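You operate a simulated robot arm through the tools that you are given. There is no shell and no other tool. Be economical: measure what you need, move in short steps, check, and stop when the job is done.

You are at the controls of a simulated robot arm. One attempt, no reset.

TASK
Gauge both parts on the post: open box if it drops over, REWORK if tight.
Fine: put the blue lid on the box; blanks and pegs stay where they are.

The check looks at the end state, three seconds after you hand in, the way a careful person would. Anything else that was tipped, shoved, dropped, spilled or broken makes it a failure. Lids that push on must go on centred and level and be pressed home; caps that screw on are set level and turned clockwise until they are tight.

THE ROBOT
A 6-joint arm with a two-finger parallel gripper, fixed in place. Base frame: the origin is at the foot of the arm, x ahead of it, y to its left, z up; the work surface is at about z = 760. Lengths are in mm, angles in rad, forces in N, time in s.
With the tool pointing down near the work surface it reaches from about 240 to 640 mm from the base axis. Its first joint turns from -1.152 to 1.152 rad. Payload 2.7 kg.
The TCP is the grasp point between the finger pads, 23 mm short of the fingertips. In the tool frame z runs along the fingers and y along their closing line. Largest opening 94 mm; finger width 38, thickness 10; the body of the gripper, 54 by 96 mm, starts 39 mm behind the TCP.
Orientation is that of the tool frame in the base frame, as a unit quaternion [w, x, y, z]. With the fingers straight down and closing along the base's y, the tool's x points along the base's -x, its y along +y and its z along -z.

THE INTERFACE
- The arm moves only by the tool jog_arm. Its argument "rows" is a list of rows, each a list of 3 entries, a list of its own where there are three numbers: the shift along the base's x, y, z in m, then the turn, a rotation vector about the base's x, y, z in rad, then the finger opening in m, from 0 to 0.094. In form: [[[tx, ty, tz], [wx, wy, wz], gripper], ...]. A call has 1 to 8 rows; each row shifts and turns the commanded pose from where the row before left it. A row lasts 0.2 s, in which the tool goes at most 50 mm and 0.15 rad; a call with a longer step from one row to the next is refused whole, and so is a gripper value outside its range. A pose out of reach is approached as far as the arm can. The call stops where the force on the tool passes 60 N (or 10 N more than at its start, if that is more) or the arm is blocked; 0.2 s more then pass. Each finger travels about 45 mm/s and halts on what it meets, pressing with about 42 N; the grip force reading is that of the motor and also rises with nothing between the fingers. The clock runs only during rows and for 0.2 s after the last one: add rows that do not move to give the fingers time. It gives the time, the measured TCP pose, the force on the tool (base axes), the opening and the grip force at its end, in the units of the frame above (readings bear some noise), with the torque about the TCP (base axes, N m) and any sound that the robot's microphone picked up.
- Cameras (640 x 400 px; columns grow to the right, rows downward): "scene" is fixed at [81.2, -448.2, 1386.8]; the picture's right is [0.64, -0.77, 0.00], its down [-0.55, -0.45, -0.70] and it looks along [0.54, 0.44, -0.71] (base axes); focal length 319 px, centre (320, 200). "wrist" rides on the gripper at [86, 16, -74] in the tool frame; the picture's right is [-0.18, 0.98, 0.00], its down [-0.58, -0.11, -0.81] and it looks along [-0.79, -0.15, 0.59] (tool axes); focal length 243 px, centre (320, 200).
- camera(camera): a new picture of that camera. No time passes.
- locate(camera, pixels): for up to 12 pixels [column, row] of the newest picture of that camera ("zoom" is the newest enlarged one), the place [x, y, z] in the base frame of the surface seen there, good to about 2 mm. No time passes.
- zoom(camera, box): a new picture of the part [left, top, right, bottom] of that camera's present view, enlarged. No time passes.
- finish_job(): hands the job in; it is judged then, once.

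Work in short steps. Measure before you move; look again where a grasp or a placing could have gone wrong, and mend it. You have 80 turns and 54 pictures in all, those below and enlarged ones among them. Open the gripper and draw the arm clear of the work before you hand the job in, unless the task says otherwise; then end with one line.

The tools are called after "Emit:" as a command line: name --argument value ..., lists and objects as JSON in quotes. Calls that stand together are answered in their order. jog_arm: Moves the arm, as the interface text tells. Its arguments: {"type":"object","properties":{"rows":{"type":"array"}},"required":["rows"]} The other tools are called the same way: camera (camera) takes a picture; locate (camera, pixels) gives the place of the surface under pixels of a picture; zoom (camera, box) takes an enlarged picture of a part of a camera's view; finish_job () hands the job in.

At the start:

```text
time: 0.0
tool_pos: [407.9, -161.9, 1043.5]
tool_rot: [0.0, 0.001, 1.0, 0.0]
force: [0.2, -0.7, 0.1]
moment: [0.01, 0.0, 0.0]
finger_gap: 93.9
gripper_force: 0.0
```

scene: 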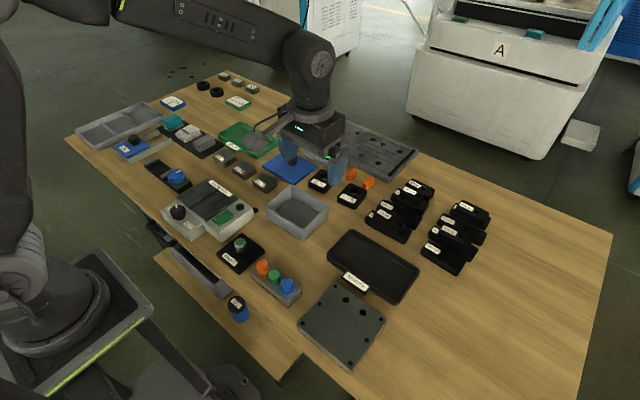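
wrist: 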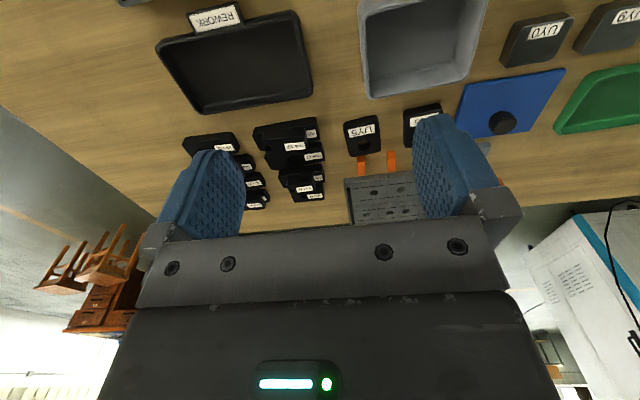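

The scene is crowded: I need to identify the post, the parts to gauge, the open box and the blue lid. I enlarge the middle parts of the scene view.

Emit:
zoom --camera "scene" --box '[200, 110, 400, 235]'

Emit:
zoom --camera "scene" --box '[140, 200, 340, 325]'

Emit:
zoom --camera "scene" --box '[70, 70, 270, 195]'

Emit:
zoom --camera "scene" --box '[310, 160, 510, 285]'

```text
3.20 times, centred on (300, 172) of scene
```

zoom: 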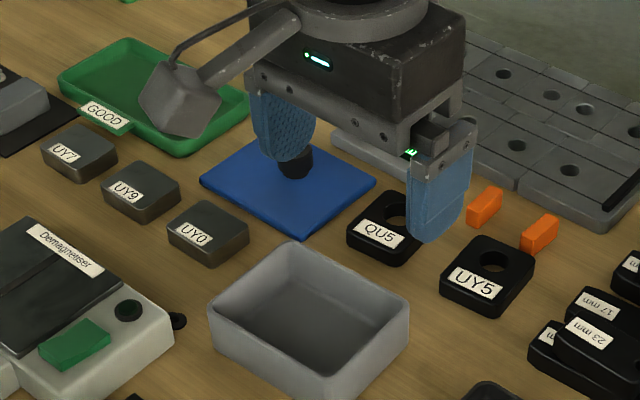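

```text
3.20 times, centred on (240, 262) of scene
```

zoom: 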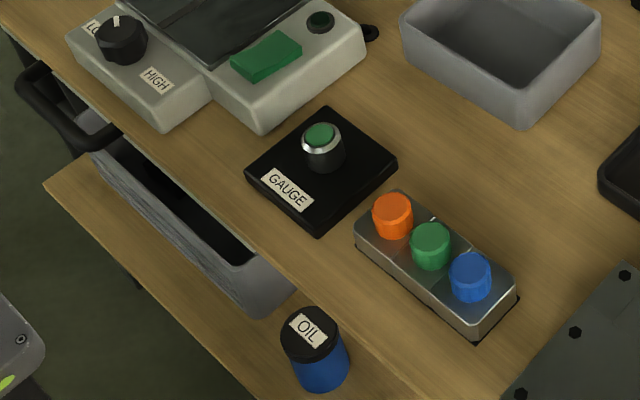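

```text
3.20 times, centred on (170, 132) of scene
```

zoom: 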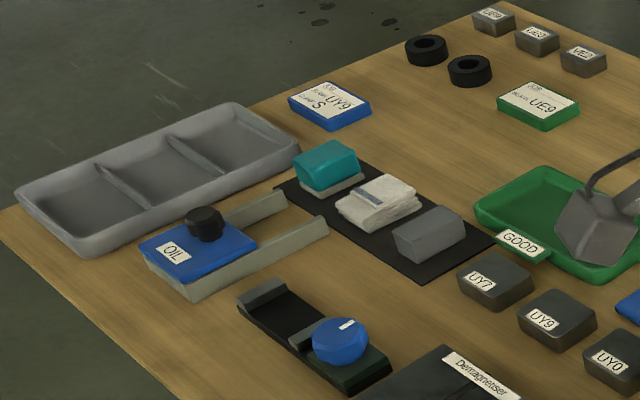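

```text
3.20 times, centred on (410, 222) of scene
```

zoom: 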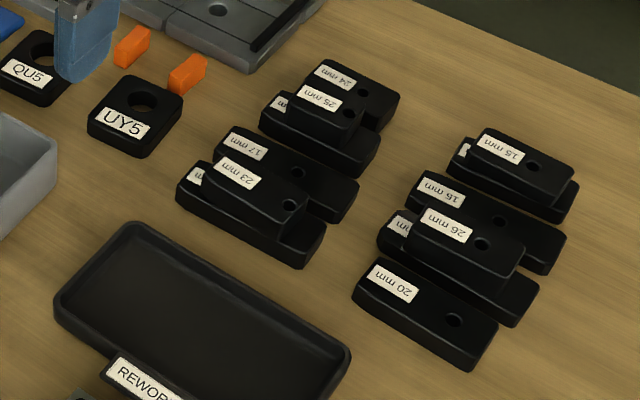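

The parts QU5 and UY5 have bores, and the GAUGE post stands at about scene (240,243). The grey open box is at (297,211), the blue lid with its knob at (288,165) and the REWORK tray at (372,265). I measure these now.

Emit:
zoom --camera "scene" --box '[305, 160, 385, 210]'

Emit:
locate --camera "scene" --pixels '[[240, 242], [217, 254], [241, 235], [264, 250], [240, 272], [297, 189], [327, 204], [300, 237], [266, 211], [297, 215], [372, 265], [288, 162]]'

Emit:
zoom --camera "scene" --box '[210, 225, 274, 275]'

```text
8.00 times, centred on (345, 185) of scene
```

zoom: 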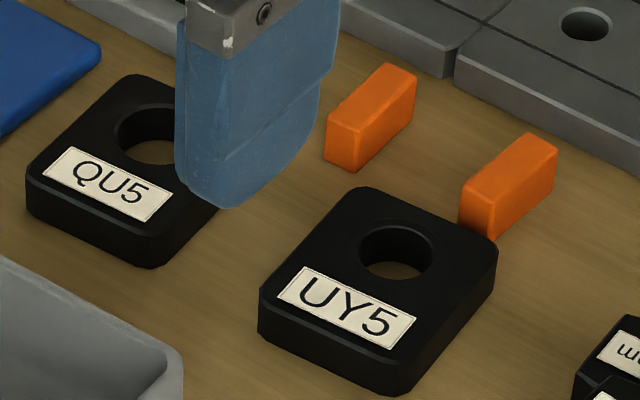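

```text
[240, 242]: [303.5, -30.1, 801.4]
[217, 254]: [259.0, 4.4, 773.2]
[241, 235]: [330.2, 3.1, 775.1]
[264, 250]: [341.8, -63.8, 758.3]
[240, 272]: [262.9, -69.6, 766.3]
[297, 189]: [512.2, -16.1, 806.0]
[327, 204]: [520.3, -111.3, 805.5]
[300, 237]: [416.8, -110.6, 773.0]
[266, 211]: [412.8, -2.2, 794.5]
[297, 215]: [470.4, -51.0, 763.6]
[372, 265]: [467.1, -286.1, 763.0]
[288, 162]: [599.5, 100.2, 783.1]
```

```text
8.00 times, centred on (242, 250) of scene
```

zoom: 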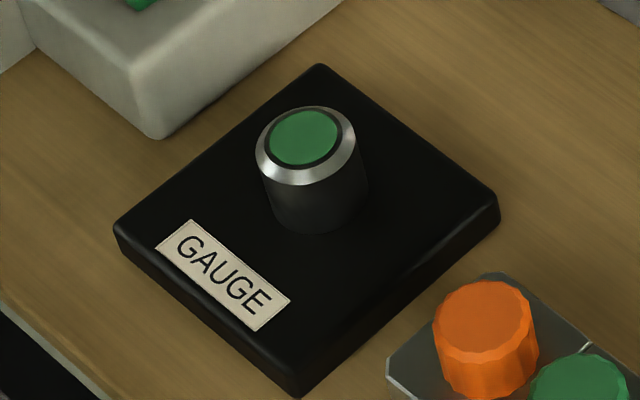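

Post top is at (303.5, -30.1, 801.4) and its base plate at about z 773. Now I measure the two parts' tops, edges and bores from fresh zooms.

Emit:
zoom --camera "scene" --box '[330, 175, 378, 215]'

Emit:
locate --camera "scene" --pixels '[[339, 196.3], [350.6, 184.8], [365.5, 191], [354.4, 202.5], [354.5, 192], [309.8, 183], [321.3, 171], [324, 188.5], [317, 176], [345, 198]]'

Emit:
zoom --camera "wrist" --box '[320, 90, 460, 178]'

```text
10.00 times, centred on (354, 195) of scene
```

zoom: 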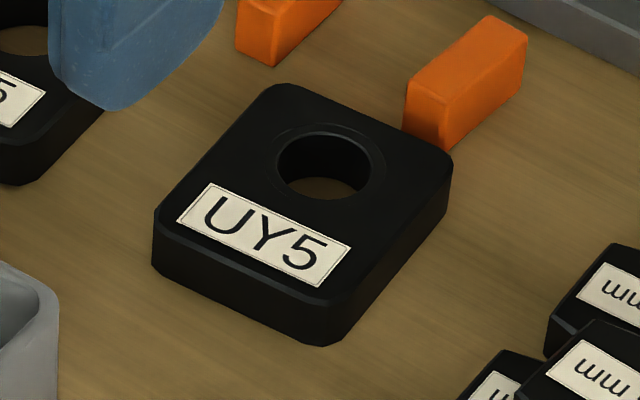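

```text
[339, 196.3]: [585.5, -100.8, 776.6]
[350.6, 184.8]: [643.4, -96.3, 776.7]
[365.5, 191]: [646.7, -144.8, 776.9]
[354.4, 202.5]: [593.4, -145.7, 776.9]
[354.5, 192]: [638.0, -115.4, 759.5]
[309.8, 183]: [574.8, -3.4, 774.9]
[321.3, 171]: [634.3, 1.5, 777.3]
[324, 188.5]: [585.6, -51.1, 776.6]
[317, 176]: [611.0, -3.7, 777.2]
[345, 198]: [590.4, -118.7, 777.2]
```

```text
4.55 times, centred on (390, 134) of wrist
```

zoom: 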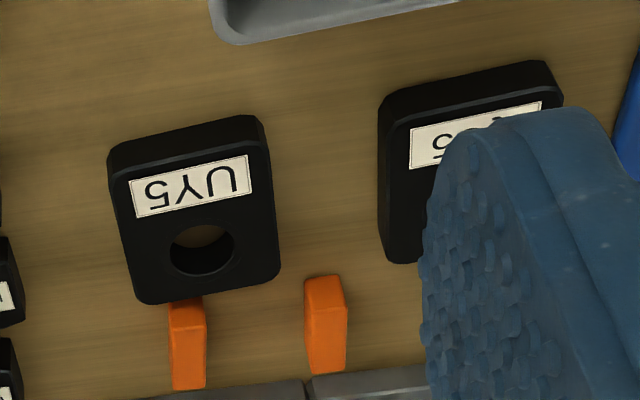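

Both parts are about 60 x 50 mm with tops at z≈777, UY5 around (617,-122) and QU5 around (606,-26). I move over QU5 with open fingers to measure it closer.

Emit:
jog_arm --rows '[[[0.03, 0.027, -0.025], [0, 0, 0], 0.094], [[0.03, 0.027, -0.025], [0, 0, 0], 0.094], [[0.03, 0.027, -0.025], [0, 0, 0], 0.094], [[0.03, 0.027, -0.025], [0, 0, 0], 0.094], [[0.03, 0.027, -0.025], [0, 0, 0], 0.094], [[0.03, 0.002, -0.025], [0, 0, 0], 0.094], [[0, 0, 0], [0, 0, 0], 0.094]]'

Emit:
camera --camera "wrist"

```text
time: 1.6
tool_pos: [588.6, -24.4, 893.2]
tool_rot: [0.0, 0.001, 1.0, 0.001]
force: [-0.1, 0.3, -0.8]
moment: [0.0, 0.03, 0.0]
finger_gap: 94.3
gripper_force: 0.1
```

```text
43 pictures are left
```

wrist: 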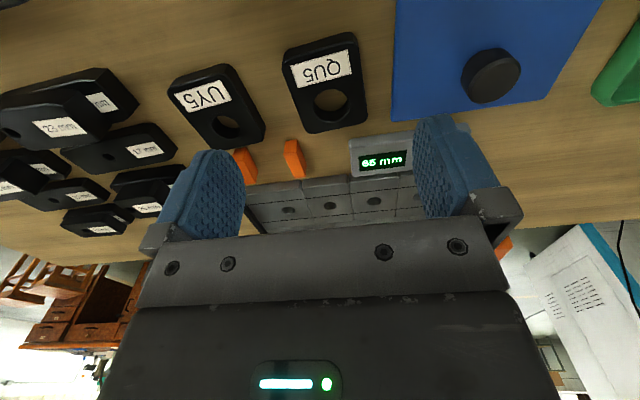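

QU5 is visible at (326,83) and UY5 at (218,108). I enlarge both for edge measurements.

Emit:
zoom --camera "wrist" --box '[160, 20, 384, 160]'

```text
2.86 times, centred on (272, 90) of wrist
```

zoom: 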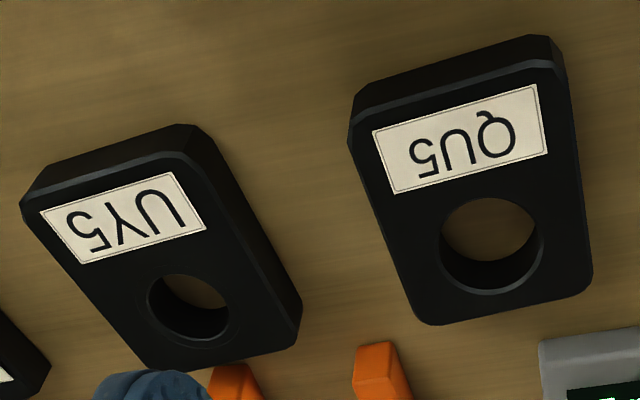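

I locate QU5's label corners, side edges and bore rim, then the same for UY5.

Emit:
locate --camera "zoom" --pixels '[[375, 132], [536, 87], [545, 151], [395, 192], [434, 243], [547, 243], [489, 194], [486, 297], [363, 165], [400, 275], [560, 110], [583, 250]]'

Emit:
locate --camera "zoom" --pixels '[[42, 212], [171, 174], [204, 228], [82, 263], [144, 305], [234, 318], [178, 271], [190, 344], [45, 240], [115, 330], [200, 180], [275, 290]]'

```text
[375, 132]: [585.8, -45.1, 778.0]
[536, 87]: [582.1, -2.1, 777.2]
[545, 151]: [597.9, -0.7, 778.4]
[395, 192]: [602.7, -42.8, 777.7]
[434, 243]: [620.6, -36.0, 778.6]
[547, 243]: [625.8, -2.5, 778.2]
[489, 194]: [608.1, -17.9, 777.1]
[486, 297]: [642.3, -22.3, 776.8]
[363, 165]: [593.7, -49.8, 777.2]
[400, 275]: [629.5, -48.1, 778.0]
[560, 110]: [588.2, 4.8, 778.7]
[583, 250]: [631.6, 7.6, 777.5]
```

```text
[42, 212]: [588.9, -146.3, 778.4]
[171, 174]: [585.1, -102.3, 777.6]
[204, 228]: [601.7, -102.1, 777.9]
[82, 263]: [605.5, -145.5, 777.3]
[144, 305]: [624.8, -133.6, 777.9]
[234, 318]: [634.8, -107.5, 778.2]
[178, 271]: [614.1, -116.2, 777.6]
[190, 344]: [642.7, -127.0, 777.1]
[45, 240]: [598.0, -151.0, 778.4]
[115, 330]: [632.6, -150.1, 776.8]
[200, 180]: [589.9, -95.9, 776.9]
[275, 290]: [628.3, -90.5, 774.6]
```

QU5: centre about (609,-21.5), bore centre (624,-20), yaw about +0.075. I align over it at (614,-21) with yaw and a 74 mm opening, and go down to z 800.

Emit:
jog_arm --rows '[[[0.0254, 0.0035, 0], [0, 0, 0.078], 0.074], [[0, 0, -0.031], [0, 0, 0], 0.074], [[0, 0, -0.031], [0, 0, 0], 0.074], [[0, 0, -0.031], [0, 0, 0], 0.074], [[0, 0, 0], [0, 0, 0], 0.074]]'

Emit:
camera --camera "wrist"

```text
time: 2.8
tool_pos: [614.9, -22.1, 800.5]
tool_rot: [0.0, -0.039, 0.999, 0.0]
force: [0.5, -0.4, -0.1]
moment: [-0.02, -0.04, 0.01]
finger_gap: 74.2
gripper_force: 0.0
```

```text
41 pictures are left
```

wrist: 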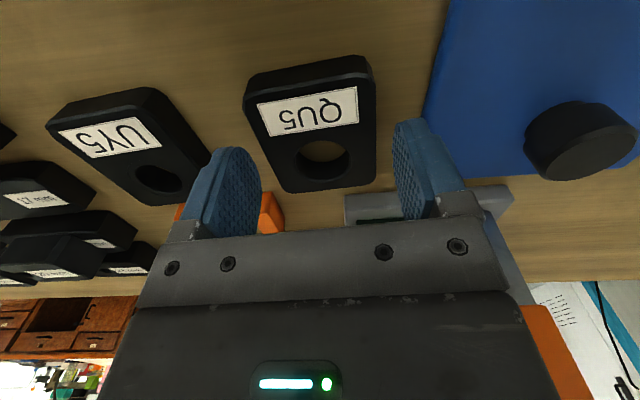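

The part sits between the fingertips (about 250–376 px, fingers at 237 and 408). I go down to TCP z 785.5 and close.

Emit:
jog_arm --rows '[[[0, 0.0005, -0.015], [0, 0, 0], 0.074], [[0, 0, 0], [0, 0, 0], 0.062], [[0, 0, 0], [0, 0, 0], 0.056], [[0, 0, 0], [0, 0, 0], 0.05], [[0, 0, 0], [0, 0, 0], 0.045], [[0, 0, 0], [0, 0, 0], 0.045]]'

```text
time: 4.2
tool_pos: [613.9, -20.9, 785.8]
tool_rot: [0.0, -0.039, 0.999, 0.0]
force: [1.7, -1.4, 0.0]
moment: [-0.17, -0.17, -0.03]
finger_gap: 60.0
gripper_force: 42.1
```

The fingers halted at 60 mm with 42 N. I lift 40 mm and look.

Emit:
jog_arm --rows '[[[0, 0, 0.01], [0, 0, 0], 0.045], [[0, 0, 0.04], [0, 0, 0], 0.045], [[0, 0, 0.04], [0, 0, 0], 0.045], [[0, 0, 0], [0, 0, 0], 0.045]]'

Emit:
camera --camera "wrist"

```text
time: 5.2
tool_pos: [612.8, -20.5, 875.8]
tool_rot: [-0.001, -0.04, 0.999, -0.001]
force: [-1.0, -0.2, -3.8]
moment: [0.03, 0.0, 0.01]
finger_gap: 59.8
gripper_force: 42.1
```

```text
40 pictures are left
```

wrist: 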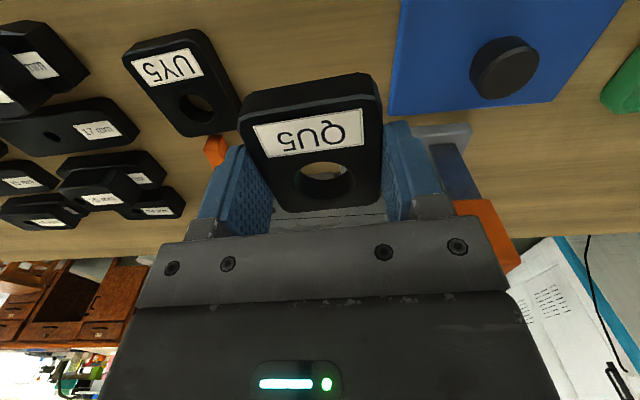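

QU5 is held level. I measure its bore and top relative to the TCP in an enlargement.

Emit:
zoom --camera "wrist" --box '[230, 70, 400, 220]'

```text
2.67 times, centred on (315, 145) of wrist
```

zoom: 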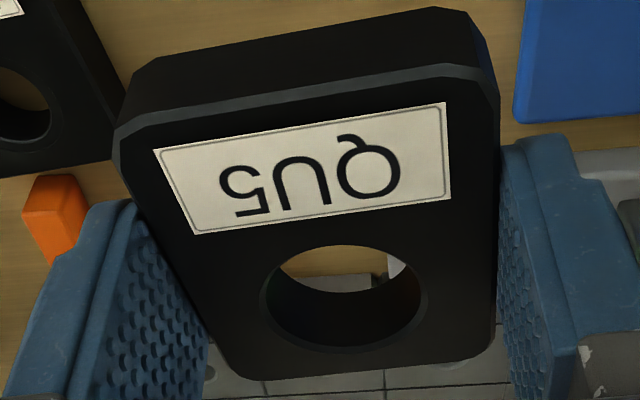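

Bore rim spans about (262–426, 245–352) in the zoom; I locate points just outside it and the label corners.

Emit:
locate --camera "zoom" --pixels '[[255, 300], [432, 296], [345, 240], [340, 358], [282, 260], [405, 256], [280, 342], [408, 335], [160, 152], [442, 106], [448, 196], [198, 232]]'

```text
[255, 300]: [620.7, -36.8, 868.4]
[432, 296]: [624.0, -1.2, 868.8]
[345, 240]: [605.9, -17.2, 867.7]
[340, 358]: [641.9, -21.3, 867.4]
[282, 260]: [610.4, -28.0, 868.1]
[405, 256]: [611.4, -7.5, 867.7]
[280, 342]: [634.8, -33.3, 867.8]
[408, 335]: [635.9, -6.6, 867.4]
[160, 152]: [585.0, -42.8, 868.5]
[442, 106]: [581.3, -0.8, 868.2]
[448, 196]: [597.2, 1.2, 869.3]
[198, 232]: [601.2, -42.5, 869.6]
```

Bore centre is (623.2,-19.2), i.e. offset (+10.4,+1.3) from the TCP; part bottom is about 25 mm below the TCP. Now I measure the post precisely from the scene camera, plus heights of obstacles along the way.

Emit:
zoom --camera "scene" --box '[210, 225, 274, 265]'

Emit:
locate --camera "scene" --pixels '[[220, 190], [225, 217], [178, 213], [210, 205], [265, 267], [275, 275], [288, 285], [242, 205]]'

```text
10.00 times, centred on (242, 245) of scene
```

zoom: 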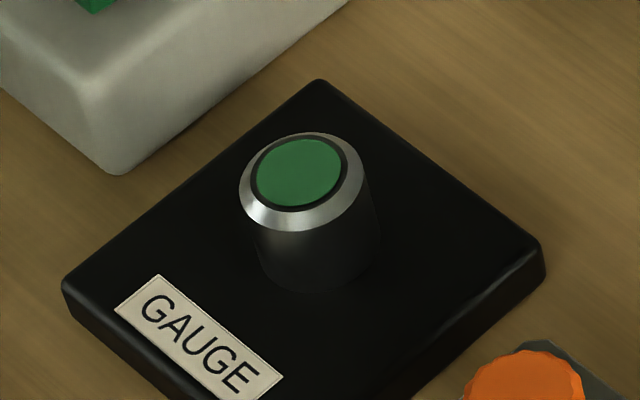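

```text
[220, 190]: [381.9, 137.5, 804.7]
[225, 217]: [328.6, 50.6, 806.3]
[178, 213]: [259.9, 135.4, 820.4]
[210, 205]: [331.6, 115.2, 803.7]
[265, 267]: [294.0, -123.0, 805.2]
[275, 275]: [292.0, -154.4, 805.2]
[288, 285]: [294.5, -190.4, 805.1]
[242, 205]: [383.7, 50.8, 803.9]
```

Rim of the post: green disc spans (256–343, 138–207) in the zoom; chrome outer edge (239–364,132–230). I locate it.

Emit:
locate --camera "zoom" --pixels '[[300, 172], [258, 176], [341, 165], [300, 140], [298, 204], [242, 190], [361, 175], [270, 227], [335, 215], [305, 134], [300, 150], [300, 195]]'

```text
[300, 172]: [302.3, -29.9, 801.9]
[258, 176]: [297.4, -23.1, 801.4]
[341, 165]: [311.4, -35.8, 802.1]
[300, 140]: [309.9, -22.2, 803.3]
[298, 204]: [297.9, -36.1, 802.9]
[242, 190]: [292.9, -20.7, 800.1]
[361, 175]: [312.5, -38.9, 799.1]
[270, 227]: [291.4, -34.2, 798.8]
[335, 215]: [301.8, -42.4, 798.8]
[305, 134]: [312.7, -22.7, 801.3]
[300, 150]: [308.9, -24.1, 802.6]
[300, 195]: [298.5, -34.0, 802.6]
```

Post centre is (303.6,-29.5), about 27 mm across, top 802. I carry QU5 over it at safe height to TCP (293.2,-30.8), part bottom at about z 850.

Emit:
jog_arm --rows '[[[-0.04, -0.0013, 0.0], [0, 0, 0], 0.045], [[-0.04, -0.0013, 0], [0, 0, 0], 0.045], [[-0.04, -0.0013, 0], [0, 0, 0], 0.045], [[-0.04, -0.0013, 0], [0, 0, 0], 0.045], [[-0.04, -0.0013, 0], [0, 0, 0], 0.045], [[-0.04, -0.0013, 0], [0, 0, 0], 0.045], [[-0.04, -0.0013, 0], [0, 0, 0], 0.045], [[-0.0396, -0.0012, 0], [0, 0, 0], 0.045]]'

Emit:
jog_arm --rows '[[[0, 0, -0.015], [0, 0, 0], 0.045], [[0, 0, -0.015], [0, 0, 0], 0.045], [[0, 0, 0], [0, 0, 0], 0.045]]'

Emit:
camera --camera "wrist"

Emit:
zoom --camera "scene" --box '[190, 200, 290, 275]'

```text
time: 7.0
tool_pos: [294.5, -30.9, 876.4]
tool_rot: [0.001, -0.039, 0.999, 0.0]
force: [-0.6, -0.2, -5.1]
moment: [0.0, 0.0, 0.0]
finger_gap: 59.9
gripper_force: 41.8
```

```text
time: 7.8
tool_pos: [295.0, -31.2, 845.2]
tool_rot: [0.0, -0.039, 0.999, -0.001]
force: [-0.4, 0.4, -5.0]
moment: [-0.04, -0.01, 0.01]
finger_gap: 59.7
gripper_force: 42.6
```

```text
37 pictures are left
```

wrist: 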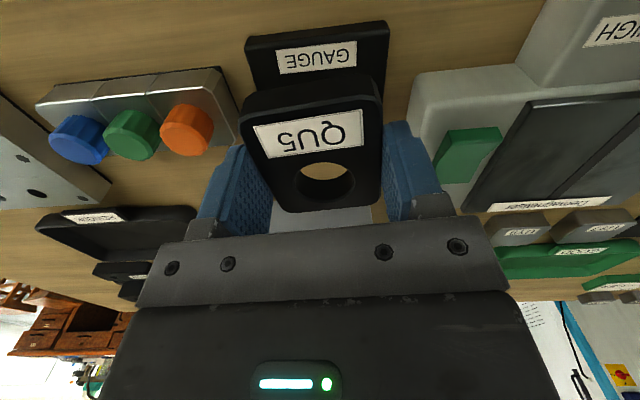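

```text
5.33 times, centred on (240, 238) of scene
```

zoom: 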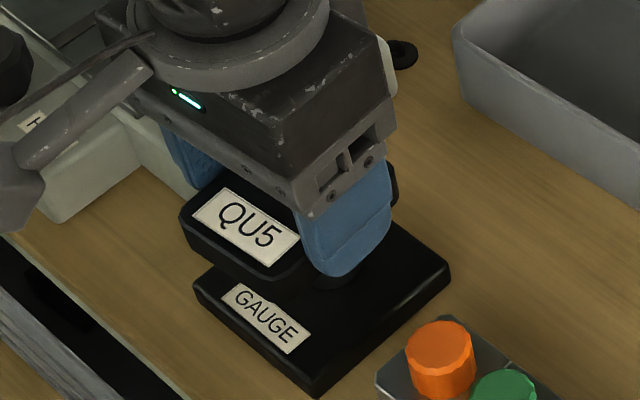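

TCP is 1.5 mm long in x, so I correct that, then lower slowly onto the post in small steps watching force.

Emit:
jog_arm --rows '[[[-0.0015, 0.0003, -0.006], [0, 0, 0], 0.045], [[0, 0, -0.006], [0, 0, 0], 0.045], [[0, 0, -0.004], [0, 0, 0], 0.045], [[0, 0, -0.003], [0, 0, 0], 0.045], [[0, 0, -0.003], [0, 0, 0], 0.045], [[0, 0, 0], [0, 0, 0], 0.045]]'

```text
time: 9.2
tool_pos: [292.3, -30.9, 823.3]
tool_rot: [0.0, -0.039, 0.999, 0.001]
force: [-0.1, 0.5, -4.5]
moment: [0.03, -0.02, -0.02]
finger_gap: 59.8
gripper_force: 41.5
```

Part bottom should be about 4 mm below the post's top with no contact force. I continue lowering.

Emit:
jog_arm --rows '[[[0, 0, -0.003], [0, 0, 0], 0.045], [[0, 0, -0.003], [0, 0, 0], 0.045], [[0, 0, -0.003], [0, 0, 0], 0.045], [[0, 0, -0.003], [0, 0, 0], 0.045], [[0, 0, 0], [0, 0, 0], 0.045]]'

Emit:
camera --camera "wrist"

```text
time: 10.4
tool_pos: [292.9, -30.5, 813.1]
tool_rot: [0.0, -0.039, 0.999, 0.0]
force: [0.8, 0.1, -5.5]
moment: [-0.01, 0.0, 0.0]
finger_gap: 59.9
gripper_force: 42.3
```

```text
35 pictures are left
```

wrist: 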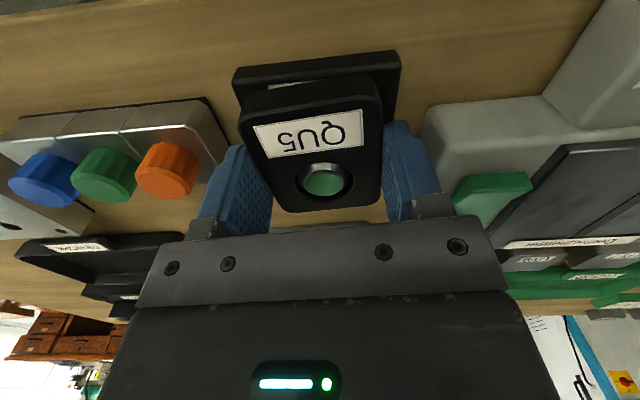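

The post shows through QU5's bore with a gap all round. I lower on to make sure it goes all the way down.

Emit:
jog_arm --rows '[[[0, 0, -0.003], [0, 0, 0], 0.045], [[0, 0, -0.003], [0, 0, 0], 0.045], [[0, 0, -0.003], [0, 0, 0], 0.045], [[0, 0, -0.003], [0, 0, 0], 0.045], [[0, 0, -0.001], [0, 0, 0], 0.045], [[0, 0, 0], [0, 0, 0], 0.045]]'

```text
time: 11.8
tool_pos: [292.9, -31.9, 799.5]
tool_rot: [0.001, -0.04, 0.999, -0.001]
force: [-0.4, 5.6, 29.4]
moment: [0.13, 0.59, -0.01]
finger_gap: 60.0
gripper_force: 41.7
```

Contact at TCP z 799.5, i.e. part bottom about z 774, which is the base plate. I check by picture before lifting.

Emit:
zoom --camera "scene" --box '[190, 200, 290, 275]'

Emit:
zoom --camera "wrist" --box '[220, 50, 420, 220]'

```text
5.33 times, centred on (240, 238) of scene
```

zoom: 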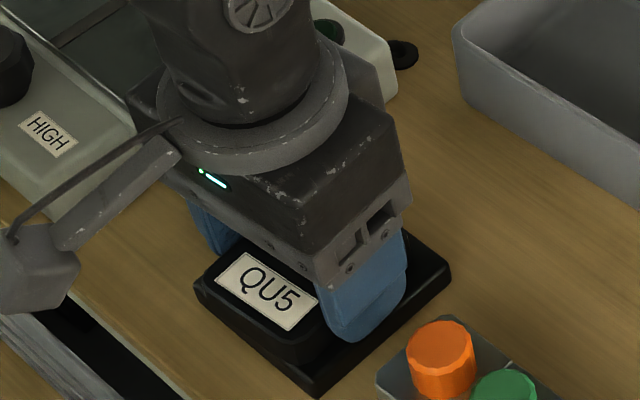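

```text
2.35 times, centred on (320, 135) of wrist
```

zoom: 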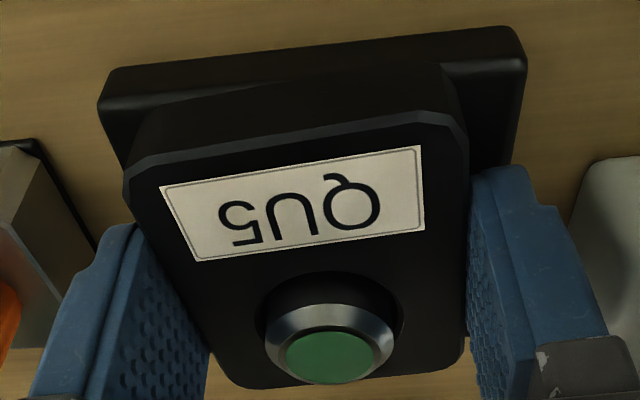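

QU5 is fully seated on the gauge plate, so it goes to the open box. I lift it off straight up and measure the box meanwhile.

Emit:
jog_arm --rows '[[[0, 0, 0.005], [0, 0, 0], 0.045], [[0, 0, 0.015], [0, 0, 0], 0.045], [[0, 0, 0.02], [0, 0, 0], 0.045], [[0, 0, 0.03], [0, 0, 0], 0.045], [[0, 0, 0.03], [0, 0, 0], 0.045], [[0, 0, 0], [0, 0, 0], 0.045]]'

Emit:
zoom --camera "scene" --box '[256, 176, 340, 242]'

```text
time: 13.2
tool_pos: [291.7, -30.3, 900.0]
tool_rot: [-0.001, -0.04, 0.999, 0.0]
force: [-0.2, -0.6, -5.5]
moment: [-0.02, 0.0, 0.02]
finger_gap: 59.9
gripper_force: 42.3
```

```text
6.06 times, centred on (298, 209) of scene
```

zoom: 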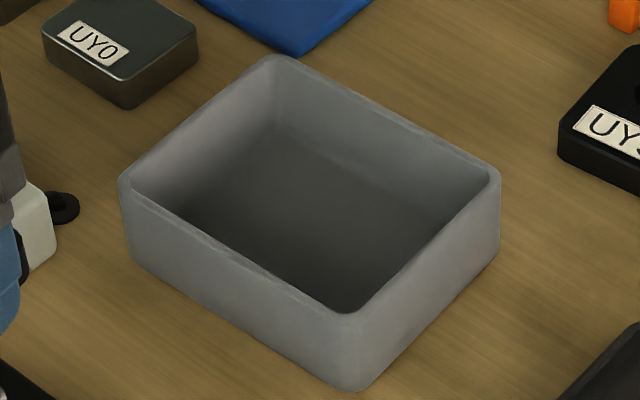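

I locate rim points mid-side (outer and inner edges) and floor points.

Emit:
locate --camera "zoom" --pixels '[[123, 183], [272, 58], [495, 175], [355, 316], [198, 116], [385, 116], [426, 246], [236, 250], [290, 200], [300, 150], [165, 210], [420, 225]]'

Emit:
camera --camera "wrist"

```text
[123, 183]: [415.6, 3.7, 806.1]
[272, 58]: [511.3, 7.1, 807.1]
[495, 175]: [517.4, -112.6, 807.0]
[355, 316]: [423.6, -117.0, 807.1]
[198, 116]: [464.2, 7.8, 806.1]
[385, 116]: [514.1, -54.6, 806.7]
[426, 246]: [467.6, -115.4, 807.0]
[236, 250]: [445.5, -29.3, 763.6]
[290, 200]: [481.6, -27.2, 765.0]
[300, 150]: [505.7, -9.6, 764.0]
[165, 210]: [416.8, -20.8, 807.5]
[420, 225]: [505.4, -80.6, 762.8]
```

```text
31 pictures are left
```

wrist: 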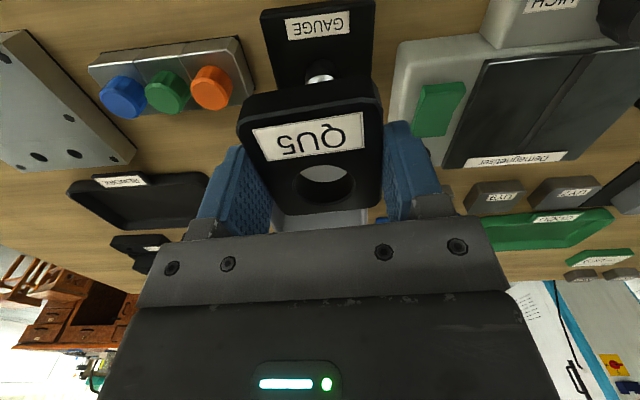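

Box: outside about 100 x 122 mm, centre (466,-54), rim 807, floor 763.5, yaw about 0.05. I carry QU5 over the middle, TCP (470,-54), and lower to z 830.

Emit:
jog_arm --rows '[[[0.0446, -0.006, 0], [0, 0, 0], 0.045], [[0.0446, -0.006, 0], [0, 0, 0], 0.045], [[0.0446, -0.006, 0], [0, 0, 0], 0.045], [[0.0446, -0.0057, 0], [0, 0, -0.025], 0.045], [[0, 0, -0.02], [0, 0, 0], 0.045], [[0, 0, -0.02], [0, 0, 0], 0.045], [[0, 0, -0.015], [0, 0, 0], 0.045], [[0, 0, 0], [0, 0, 0], 0.045]]'

Emit:
zoom --camera "scene" --box '[246, 166, 350, 242]'

```text
time: 15.0
tool_pos: [471.7, -55.0, 843.7]
tool_rot: [0.0, -0.026, 1.0, 0.0]
force: [-0.1, 0.1, -4.8]
moment: [0.0, 0.0, 0.02]
finger_gap: 59.9
gripper_force: 42.1
```

```text
5.26 times, centred on (298, 204) of scene
```

zoom: 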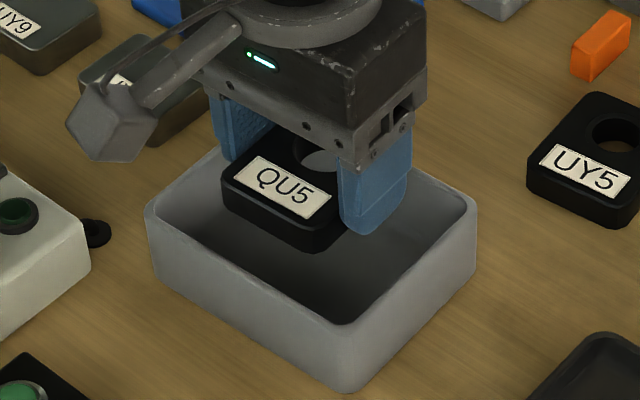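

The part is well inside the rim outline. I lower it to the floor, ending in small steps.

Emit:
jog_arm --rows '[[[-0.001, 0.0005, -0.014], [0, 0, 0], 0.045], [[0, 0, -0.014], [0, 0, 0], 0.045], [[0, 0, -0.014], [0, 0, 0], 0.045], [[0, 0, -0.006], [0, 0, 0], 0.045], [[0, 0, -0.003], [0, 0, 0], 0.045], [[0, 0, -0.002], [0, 0, 0], 0.045], [[0, 0, 0], [0, 0, 0], 0.045]]'

```text
time: 16.6
tool_pos: [471.1, -54.8, 791.8]
tool_rot: [-0.001, -0.027, 1.0, 0.0]
force: [0.1, -0.2, -4.4]
moment: [0.0, -0.03, 0.04]
finger_gap: 59.9
gripper_force: 42.2
```

No contact yet at 791.8; I go down 1 mm at a time.

Emit:
jog_arm --rows '[[[0, 0, -0.001], [0, 0, 0], 0.045], [[0, 0, -0.001], [0, 0, 0], 0.045], [[0, 0, -0.001], [0, 0, 0], 0.045], [[0, 0, 0], [0, 0, 0], 0.045]]'

```text
time: 17.6
tool_pos: [470.6, -53.8, 789.5]
tool_rot: [0.001, -0.027, 1.0, 0.0]
force: [-4.5, -0.6, 9.3]
moment: [0.18, -0.16, 0.03]
finger_gap: 59.5
gripper_force: 41.7
```

The part touches the floor (force +14 N against the held weight). I open to 72 mm and rise.

Emit:
jog_arm --rows '[[[0, 0, 0], [0, 0, 0], 0.064], [[0, 0, 0], [0, 0, 0], 0.072], [[0, 0, 0], [0, 0, 0], 0.072], [[0, 0, 0.03], [0, 0, 0], 0.072], [[0, 0, 0.04], [0, 0, 0], 0.072], [[0, 0, 0.04], [0, 0, 0], 0.072], [[0, 0, 0], [0, 0, 0], 0.072]]'

Emit:
zoom --camera "wrist" --box '[200, 0, 440, 150]'

```text
time: 19.2
tool_pos: [470.0, -53.7, 899.2]
tool_rot: [0.0, -0.026, 1.0, 0.0]
force: [0.7, -0.8, -0.5]
moment: [-0.04, -0.01, 0.02]
finger_gap: 71.9
gripper_force: 0.1
```

```text
2.67 times, centred on (320, 75) of wrist
```

zoom: 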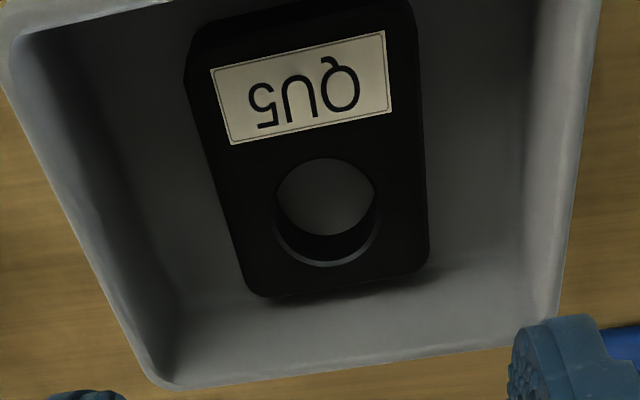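

QU5 lies flat in the box. Next UY5: I move above it to TCP (617,-122), yaw 0.088, at z 840, and look.

Emit:
jog_arm --rows '[[[0.0368, -0.0171, 0], [0, 0, 0.035], 0.074], [[0.0368, -0.0171, 0], [0, 0, 0], 0.074], [[0.0368, -0.0171, 0], [0, 0, 0], 0.074], [[0.0366, -0.017, 0], [0, 0, 0], 0.074], [[0, 0, -0.03], [0, 0, 0], 0.074], [[0, 0, -0.03], [0, 0, 0], 0.074], [[0, 0, 0], [0, 0, 0], 0.074]]'

Emit:
camera --camera "wrist"

Emit:
locate --camera "wrist" --pixels '[[255, 100], [370, 100], [320, 100], [180, 170], [150, 120]]'

```text
time: 20.8
tool_pos: [618.4, -122.4, 837.9]
tool_rot: [0.001, -0.043, 0.999, 0.0]
force: [0.2, -0.7, 1.0]
moment: [-0.02, 0.02, 0.0]
finger_gap: 74.1
gripper_force: 0.0
```

```text
28 pictures are left
```

wrist: 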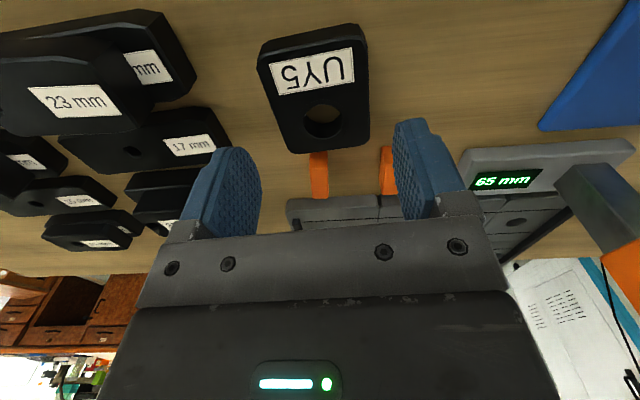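

```text
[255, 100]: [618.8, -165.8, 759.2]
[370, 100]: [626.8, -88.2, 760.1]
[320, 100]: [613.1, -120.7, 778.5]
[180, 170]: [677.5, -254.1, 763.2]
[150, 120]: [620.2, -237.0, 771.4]
```

UY5 is between the fingers and its neighbours are over 40 mm off. I descend to z 785.5 and close.

Emit:
jog_arm --rows '[[[-0.0005, 0, -0.02], [0, 0, 0], 0.074], [[0, 0, -0.02], [0, 0, 0], 0.074], [[0, 0, -0.0125], [0, 0, 0], 0.074], [[0, 0, 0], [0, 0, 0], 0.064], [[0, 0, 0], [0, 0, 0], 0.056], [[0, 0, 0], [0, 0, 0], 0.05], [[0, 0, 0], [0, 0, 0], 0.045], [[0, 0, 0], [0, 0, 0], 0.045]]'

Emit:
jog_arm --rows '[[[0, 0, 0.01], [0, 0, 0], 0.045], [[0, 0, 0.04], [0, 0, 0], 0.045], [[0, 0, 0.045], [0, 0, 0], 0.045], [[0, 0, 0], [0, 0, 0], 0.045]]'

Emit:
zoom --camera "wrist" --box '[230, 70, 400, 220]'

```text
time: 22.6
tool_pos: [616.6, -124.2, 783.9]
tool_rot: [0.0, -0.044, 0.999, 0.0]
force: [0.3, -0.9, -0.1]
moment: [0.06, -0.1, -0.02]
finger_gap: 59.7
gripper_force: 41.9
```

```text
time: 23.6
tool_pos: [616.8, -123.0, 879.5]
tool_rot: [-0.001, -0.043, 0.999, 0.0]
force: [0.0, -0.3, -4.6]
moment: [-0.02, -0.02, 0.0]
finger_gap: 59.7
gripper_force: 41.7
```

```text
2.67 times, centred on (315, 145) of wrist
```

zoom: 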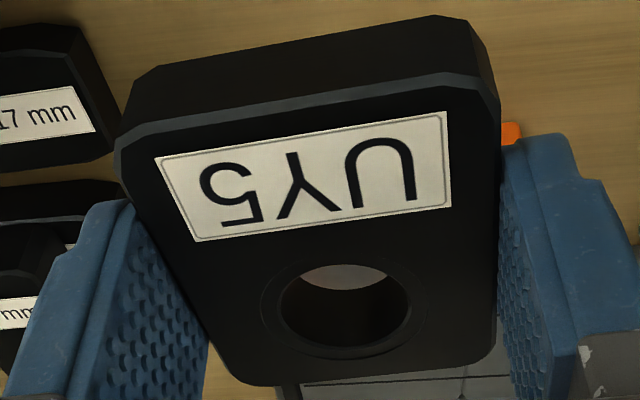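

UY5 is held; its bore has a wide shallow ring (261–428) with a narrower hole (282–408). I locate its centre.

Emit:
locate --camera "zoom" --pixels '[[255, 310], [434, 306], [345, 250], [343, 366], [282, 268], [407, 264], [282, 350], [410, 345], [270, 308], [418, 305]]'

```text
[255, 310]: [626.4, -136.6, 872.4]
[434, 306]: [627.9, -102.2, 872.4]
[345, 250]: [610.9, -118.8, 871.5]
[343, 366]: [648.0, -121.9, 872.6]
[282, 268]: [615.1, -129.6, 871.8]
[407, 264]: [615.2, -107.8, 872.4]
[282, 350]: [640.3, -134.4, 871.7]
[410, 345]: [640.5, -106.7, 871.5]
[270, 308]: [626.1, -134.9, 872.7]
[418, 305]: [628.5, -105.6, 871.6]
```

Bore centre is offset about (+11.2,+2) from the TCP. I carry UY5 over the gauge to TCP (292.4,-31.5).

Emit:
jog_arm --rows '[[[-0.0405, 0.0114, 0], [0, 0, 0], 0.045], [[-0.0405, 0.0114, 0], [0, 0, 0], 0.045], [[-0.0405, 0.0114, 0], [0, 0, 0], 0.045], [[-0.0405, 0.0114, 0], [0, 0, 0], 0.045], [[-0.0405, 0.0114, 0], [0, 0, 0], 0.045], [[-0.0405, 0.0114, 0], [0, 0, 0], 0.045], [[-0.0405, 0.0114, 0], [0, 0, 0], 0.045], [[-0.0405, 0.0114, 0], [0, 0, 0], 0.045]]'

Emit:
jog_arm --rows '[[[0, 0, -0.02], [0, 0, 0], 0.045], [[0, 0, -0.018], [0, 0, 0], 0.045], [[0, 0, 0], [0, 0, 0], 0.045]]'

Emit:
zoom --camera "wrist" --box '[220, 50, 420, 220]'

```text
time: 25.4
tool_pos: [293.4, -30.7, 880.1]
tool_rot: [-0.001, -0.044, 0.999, 0.0]
force: [-0.6, -0.1, -5.8]
moment: [0.01, 0.05, 0.01]
finger_gap: 59.8
gripper_force: 42.0
```

```text
time: 26.2
tool_pos: [292.2, -31.9, 842.2]
tool_rot: [0.0, -0.043, 0.999, 0.0]
force: [0.4, 0.2, -5.3]
moment: [-0.01, 0.01, 0.01]
finger_gap: 59.9
gripper_force: 41.8
```

```text
2.35 times, centred on (320, 135) of wrist
```

zoom: 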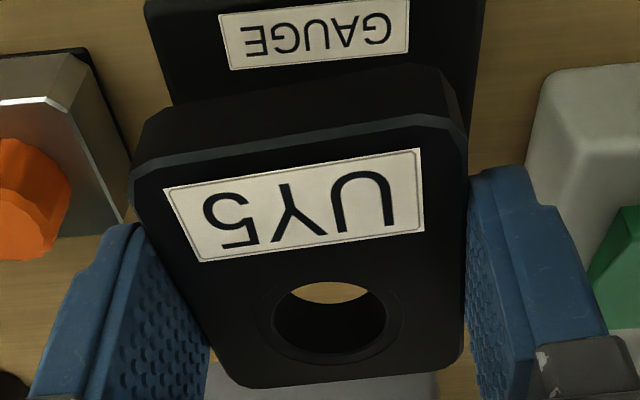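

Over the post with part bottom near z 817. I lower 12 mm, then in 2 mm steps, watching the force.

Emit:
jog_arm --rows '[[[0, 0, -0.007], [0, 0, 0], 0.045], [[0, 0, -0.005], [0, 0, 0], 0.045], [[0, 0, -0.002], [0, 0, 0], 0.045], [[0, 0, -0.002], [0, 0, 0], 0.045], [[0, 0, 0], [0, 0, 0], 0.045]]'

Emit:
jog_arm --rows '[[[0, 0, -0.0015], [0, 0, 0], 0.045], [[0, 0, -0.001], [0, 0, 0], 0.045], [[0, 0, 0], [0, 0, 0], 0.045]]'

```text
time: 27.4
tool_pos: [292.9, -30.7, 826.8]
tool_rot: [0.001, -0.044, 0.999, -0.001]
force: [-1.0, -0.6, -1.8]
moment: [0.0, 0.02, 0.03]
finger_gap: 59.7
gripper_force: 42.1
```

```text
time: 28.2
tool_pos: [292.0, -31.1, 824.0]
tool_rot: [0.001, -0.044, 0.999, 0.0]
force: [-12.2, 1.3, 52.9]
moment: [0.11, -0.17, 0.09]
finger_gap: 59.4
gripper_force: 41.7
```

Firm resistance (58 N) with the part's bottom at about z 799, on the post's chamfer. I back off 0.5 mm and look whether it is centred.

Emit:
jog_arm --rows '[[[0, 0, 0.001], [0, 0, 0], 0.045], [[0, 0, 0], [0, 0, 0], 0.045]]'

Emit:
zoom --camera "wrist" --box '[220, 50, 420, 220]'

```text
time: 28.8
tool_pos: [293.2, -30.5, 823.8]
tool_rot: [0.001, -0.044, 0.999, -0.001]
force: [-4.8, 1.3, 23.8]
moment: [0.08, -0.18, 0.07]
finger_gap: 60.1
gripper_force: 42.0
```

```text
2.35 times, centred on (320, 135) of wrist
```

zoom: 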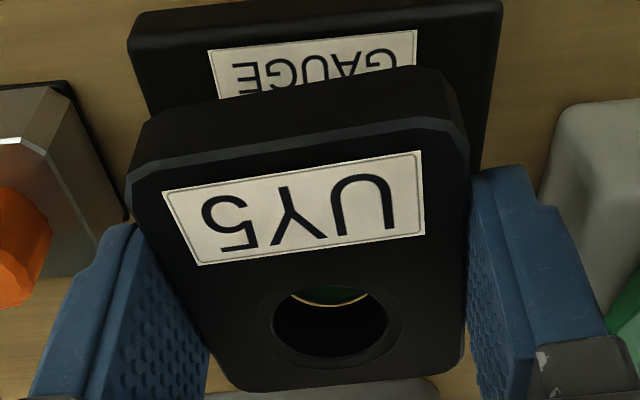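

I enlarge the bore to see where the post lies in it.

Emit:
zoom --camera "wrist" --box '[300, 165, 350, 210]'

Emit:
zoom --camera "scene" --box '[205, 225, 275, 275]'

```text
8.89 times, centred on (325, 188) of wrist
```

zoom: 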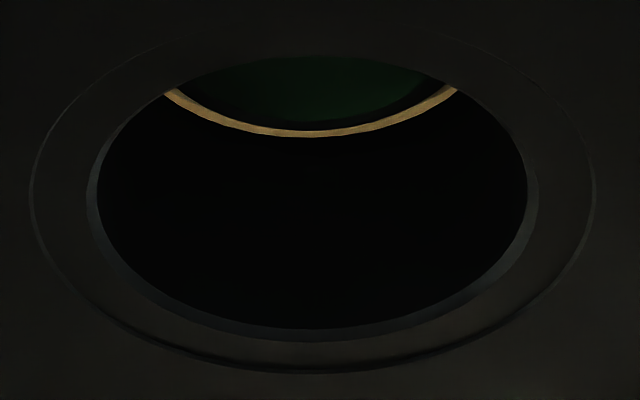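

```text
8.00 times, centred on (240, 250) of scene
```

zoom: 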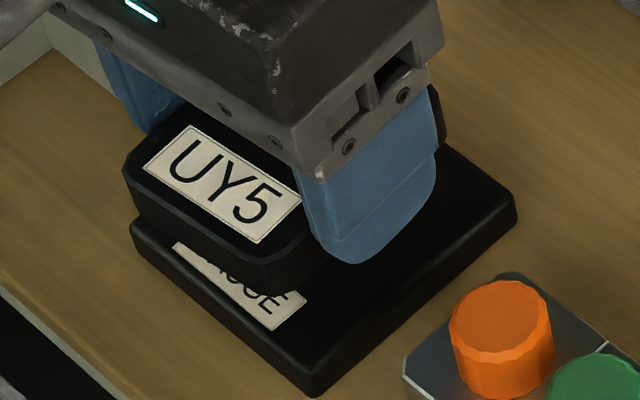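

The chamfer shows as an even crescent, so it is nearly centred. The -x push suggests slight +x offset, so I repeat once with the part shifted 0.8 mm in -x to be sure.

Emit:
jog_arm --rows '[[[0, 0, 0.003], [0, 0, 0], 0.045], [[-0.0008, 0.0, 0], [0, 0, 0], 0.045], [[0, 0, -0.002], [0, 0, 0], 0.045], [[0, 0, -0.001], [0, 0, 0], 0.045], [[0, 0, -0.001], [0, 0, 0], 0.045], [[0, 0, 0], [0, 0, 0], 0.045]]'

```text
time: 30.2
tool_pos: [293.5, -30.7, 824.7]
tool_rot: [0.002, -0.044, 0.999, 0.0]
force: [-2.7, -1.0, 28.1]
moment: [-0.01, -0.27, 0.02]
finger_gap: 59.6
gripper_force: 42.3
```

Blocked again at the same height with nearly pure vertical force, where QU5 passed freely: UY5 is tight and goes to REWORK. I lift clear and measure the tray.

Emit:
jog_arm --rows '[[[0, 0, 0.005], [0, 0, 0], 0.045], [[0, 0, 0.015], [0, 0, 0], 0.045], [[0, 0, 0.03], [0, 0, 0], 0.045], [[0, 0, 0.03], [0, 0, 0], 0.045], [[0, 0, 0], [0, 0, 0], 0.045]]'

Emit:
zoom --camera "scene" --box '[320, 222, 426, 308]'

Emit:
locate --camera "zoom" --pixels '[[320, 200]]'

Emit:
locate --camera "scene" --pixels '[[329, 252], [356, 231], [418, 267], [398, 302], [342, 241], [388, 249], [407, 284], [362, 278], [372, 265], [350, 250], [390, 280]]'

```text
time: 31.4
tool_pos: [291.4, -30.1, 904.1]
tool_rot: [0.0, -0.044, 0.999, 0.0]
force: [0.2, 0.3, -4.8]
moment: [0.0, 0.01, 0.0]
finger_gap: 59.9
gripper_force: 41.8
```

```text
4.65 times, centred on (373, 265) of scene
```

zoom: 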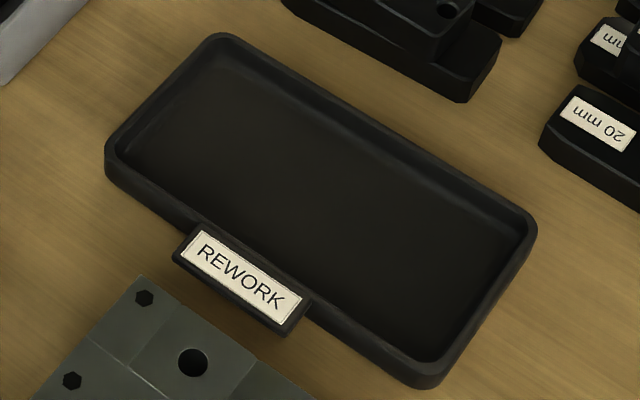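

```text
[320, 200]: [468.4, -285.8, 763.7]
```

```text
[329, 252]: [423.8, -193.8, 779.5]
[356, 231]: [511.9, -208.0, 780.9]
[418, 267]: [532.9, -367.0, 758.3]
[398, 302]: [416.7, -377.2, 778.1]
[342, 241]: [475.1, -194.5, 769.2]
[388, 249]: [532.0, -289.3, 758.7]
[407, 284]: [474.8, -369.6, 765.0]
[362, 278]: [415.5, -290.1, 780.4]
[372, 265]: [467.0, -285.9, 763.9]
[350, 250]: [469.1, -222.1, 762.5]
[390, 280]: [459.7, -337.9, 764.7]
```

Tray: x 415–515, y -195..-378, rim z 780, floor z 763.5. I carry UY5 to TCP (469,-286), squaring its yaw to the tray, then lower.

Emit:
jog_arm --rows '[[[0.0222, -0.032, 0], [0, 0, 0], 0.045], [[0.0222, -0.032, 0], [0, 0, -0.03], 0.045], [[0.0222, -0.032, 0], [0, 0, -0.03], 0.045], [[0.0222, -0.032, 0], [0, 0, -0.03], 0.045], [[0.0222, -0.032, 0], [0, 0, -0.03], 0.045], [[0.0222, -0.032, 0], [0, 0, 0], 0.045], [[0.0222, -0.032, 0], [0, 0, 0], 0.045], [[0.0222, -0.032, 0], [0, 0, 0], 0.045]]'

Emit:
jog_arm --rows '[[[0, 0, -0.03], [0, 0, 0], 0.045], [[0, 0, -0.03], [0, 0, 0], 0.045], [[0, 0, -0.03], [0, 0, 0], 0.045], [[0, 0, 0], [0, 0, 0], 0.045]]'

Emit:
zoom --camera "scene" --box '[310, 212, 430, 308]'

```text
time: 33.2
tool_pos: [470.8, -287.6, 905.4]
tool_rot: [-0.001, 0.015, 1.0, 0.0]
force: [0.8, -0.3, -4.2]
moment: [-0.01, -0.03, 0.0]
finger_gap: 59.7
gripper_force: 41.9
```

```text
time: 34.2
tool_pos: [469.7, -286.7, 813.5]
tool_rot: [0.0, 0.017, 1.0, -0.001]
force: [-0.2, -0.1, -5.1]
moment: [0.02, 0.0, 0.01]
finger_gap: 59.8
gripper_force: 42.1
```

```text
4.17 times, centred on (370, 260) of scene
```

zoom: 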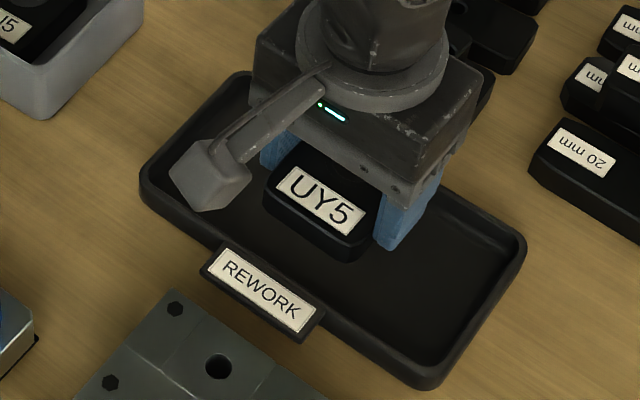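

UY5 is over the tray's middle. I lower it to the floor.

Emit:
jog_arm --rows '[[[0, 0, -0.012], [0, 0, 0], 0.045], [[0, 0, -0.008], [0, 0, 0], 0.045], [[0, 0, -0.002], [0, 0, 0], 0.045], [[0, 0, -0.0015], [0, 0, 0], 0.045], [[0, 0, 0], [0, 0, 0], 0.045]]'

Emit:
jog_arm --rows '[[[0, 0, -0.001], [0, 0, 0], 0.045], [[0, 0, 0], [0, 0, 0], 0.045]]'

```text
time: 35.4
tool_pos: [469.9, -288.2, 790.5]
tool_rot: [0.0, 0.016, 1.0, 0.0]
force: [-0.4, 0.0, -5.3]
moment: [0.0, -0.03, -0.03]
finger_gap: 59.8
gripper_force: 42.1
```

```text
time: 36.0
tool_pos: [470.1, -286.9, 789.6]
tool_rot: [0.0, 0.015, 1.0, 0.0]
force: [-0.3, 1.0, -4.4]
moment: [-0.03, -0.01, -0.02]
finger_gap: 59.5
gripper_force: 41.9
```

No contact yet; another 2 mm in small steps.

Emit:
jog_arm --rows '[[[0, 0, -0.001], [0, 0, 0], 0.045], [[0, 0, -0.0007], [0, 0, 0], 0.045], [[0, 0, 0], [0, 0, 0], 0.045]]'

```text
time: 36.8
tool_pos: [469.6, -287.5, 789.5]
tool_rot: [-0.001, 0.015, 1.0, 0.0]
force: [-4.3, 2.3, 8.6]
moment: [0.31, 0.41, -0.01]
finger_gap: 59.9
gripper_force: 41.9
```

It touches the tray floor. I open to 74 mm and rise, then look at the tray and the lid.

Emit:
jog_arm --rows '[[[0, 0, 0], [0, 0, 0], 0.064], [[0, 0, 0], [0, 0, 0], 0.074], [[0, 0, 0], [0, 0, 0], 0.074], [[0, 0, 0.03], [0, 0, 0], 0.074], [[0, 0, 0.045], [0, 0, 0], 0.074], [[0, 0, 0.045], [0, 0, 0], 0.074], [[0, 0, 0], [0, 0, 0], 0.074]]'

Emit:
camera --camera "scene"

Emit:
zoom --camera "scene" --box '[255, 135, 325, 185]'

```text
time: 38.4
tool_pos: [469.8, -287.7, 908.0]
tool_rot: [0.0, 0.016, 1.0, 0.0]
force: [-0.2, 0.8, -0.4]
moment: [-0.01, -0.02, -0.02]
finger_gap: 73.9
gripper_force: 0.1
```

```text
20 pictures are left
```

scene: 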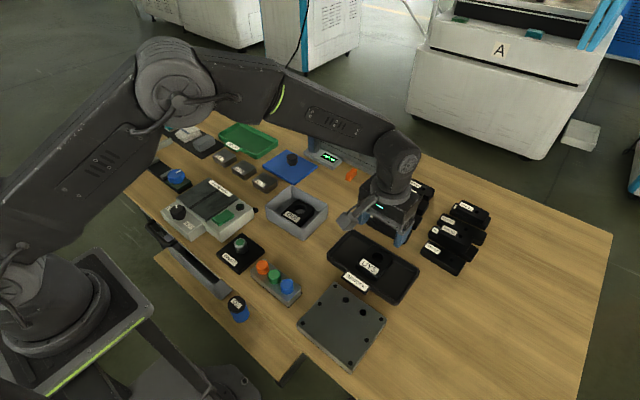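

```text
8.00 times, centred on (290, 160) of scene
```

zoom: 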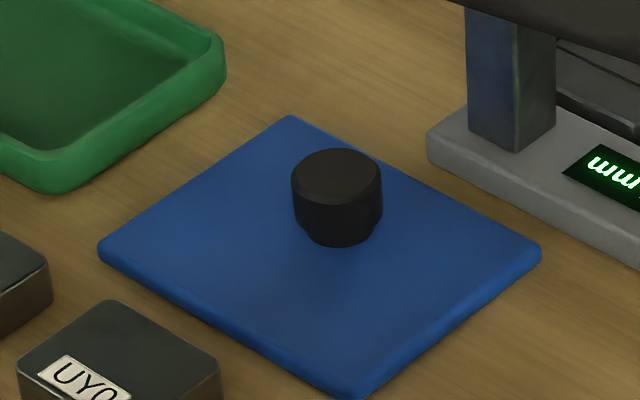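

Both parts lie well. The blue lid is free now: corners (97,250),(290,115),(541,252),(355,395), knob at (337,175) in the zoom. I locate them.

Emit:
locate --camera "zoom" --pixels '[[102, 250], [290, 119], [536, 250], [355, 388], [337, 175], [295, 172], [379, 170], [337, 152], [338, 204], [250, 280], [420, 280], [300, 140]]'

```text
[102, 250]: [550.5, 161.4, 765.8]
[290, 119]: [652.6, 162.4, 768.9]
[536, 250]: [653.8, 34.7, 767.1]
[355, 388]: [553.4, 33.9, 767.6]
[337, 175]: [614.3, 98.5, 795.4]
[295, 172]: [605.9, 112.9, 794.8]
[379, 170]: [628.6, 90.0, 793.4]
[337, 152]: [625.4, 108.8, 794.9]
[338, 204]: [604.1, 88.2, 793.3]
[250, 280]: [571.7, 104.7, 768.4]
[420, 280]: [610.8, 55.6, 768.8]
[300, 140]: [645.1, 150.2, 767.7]
```

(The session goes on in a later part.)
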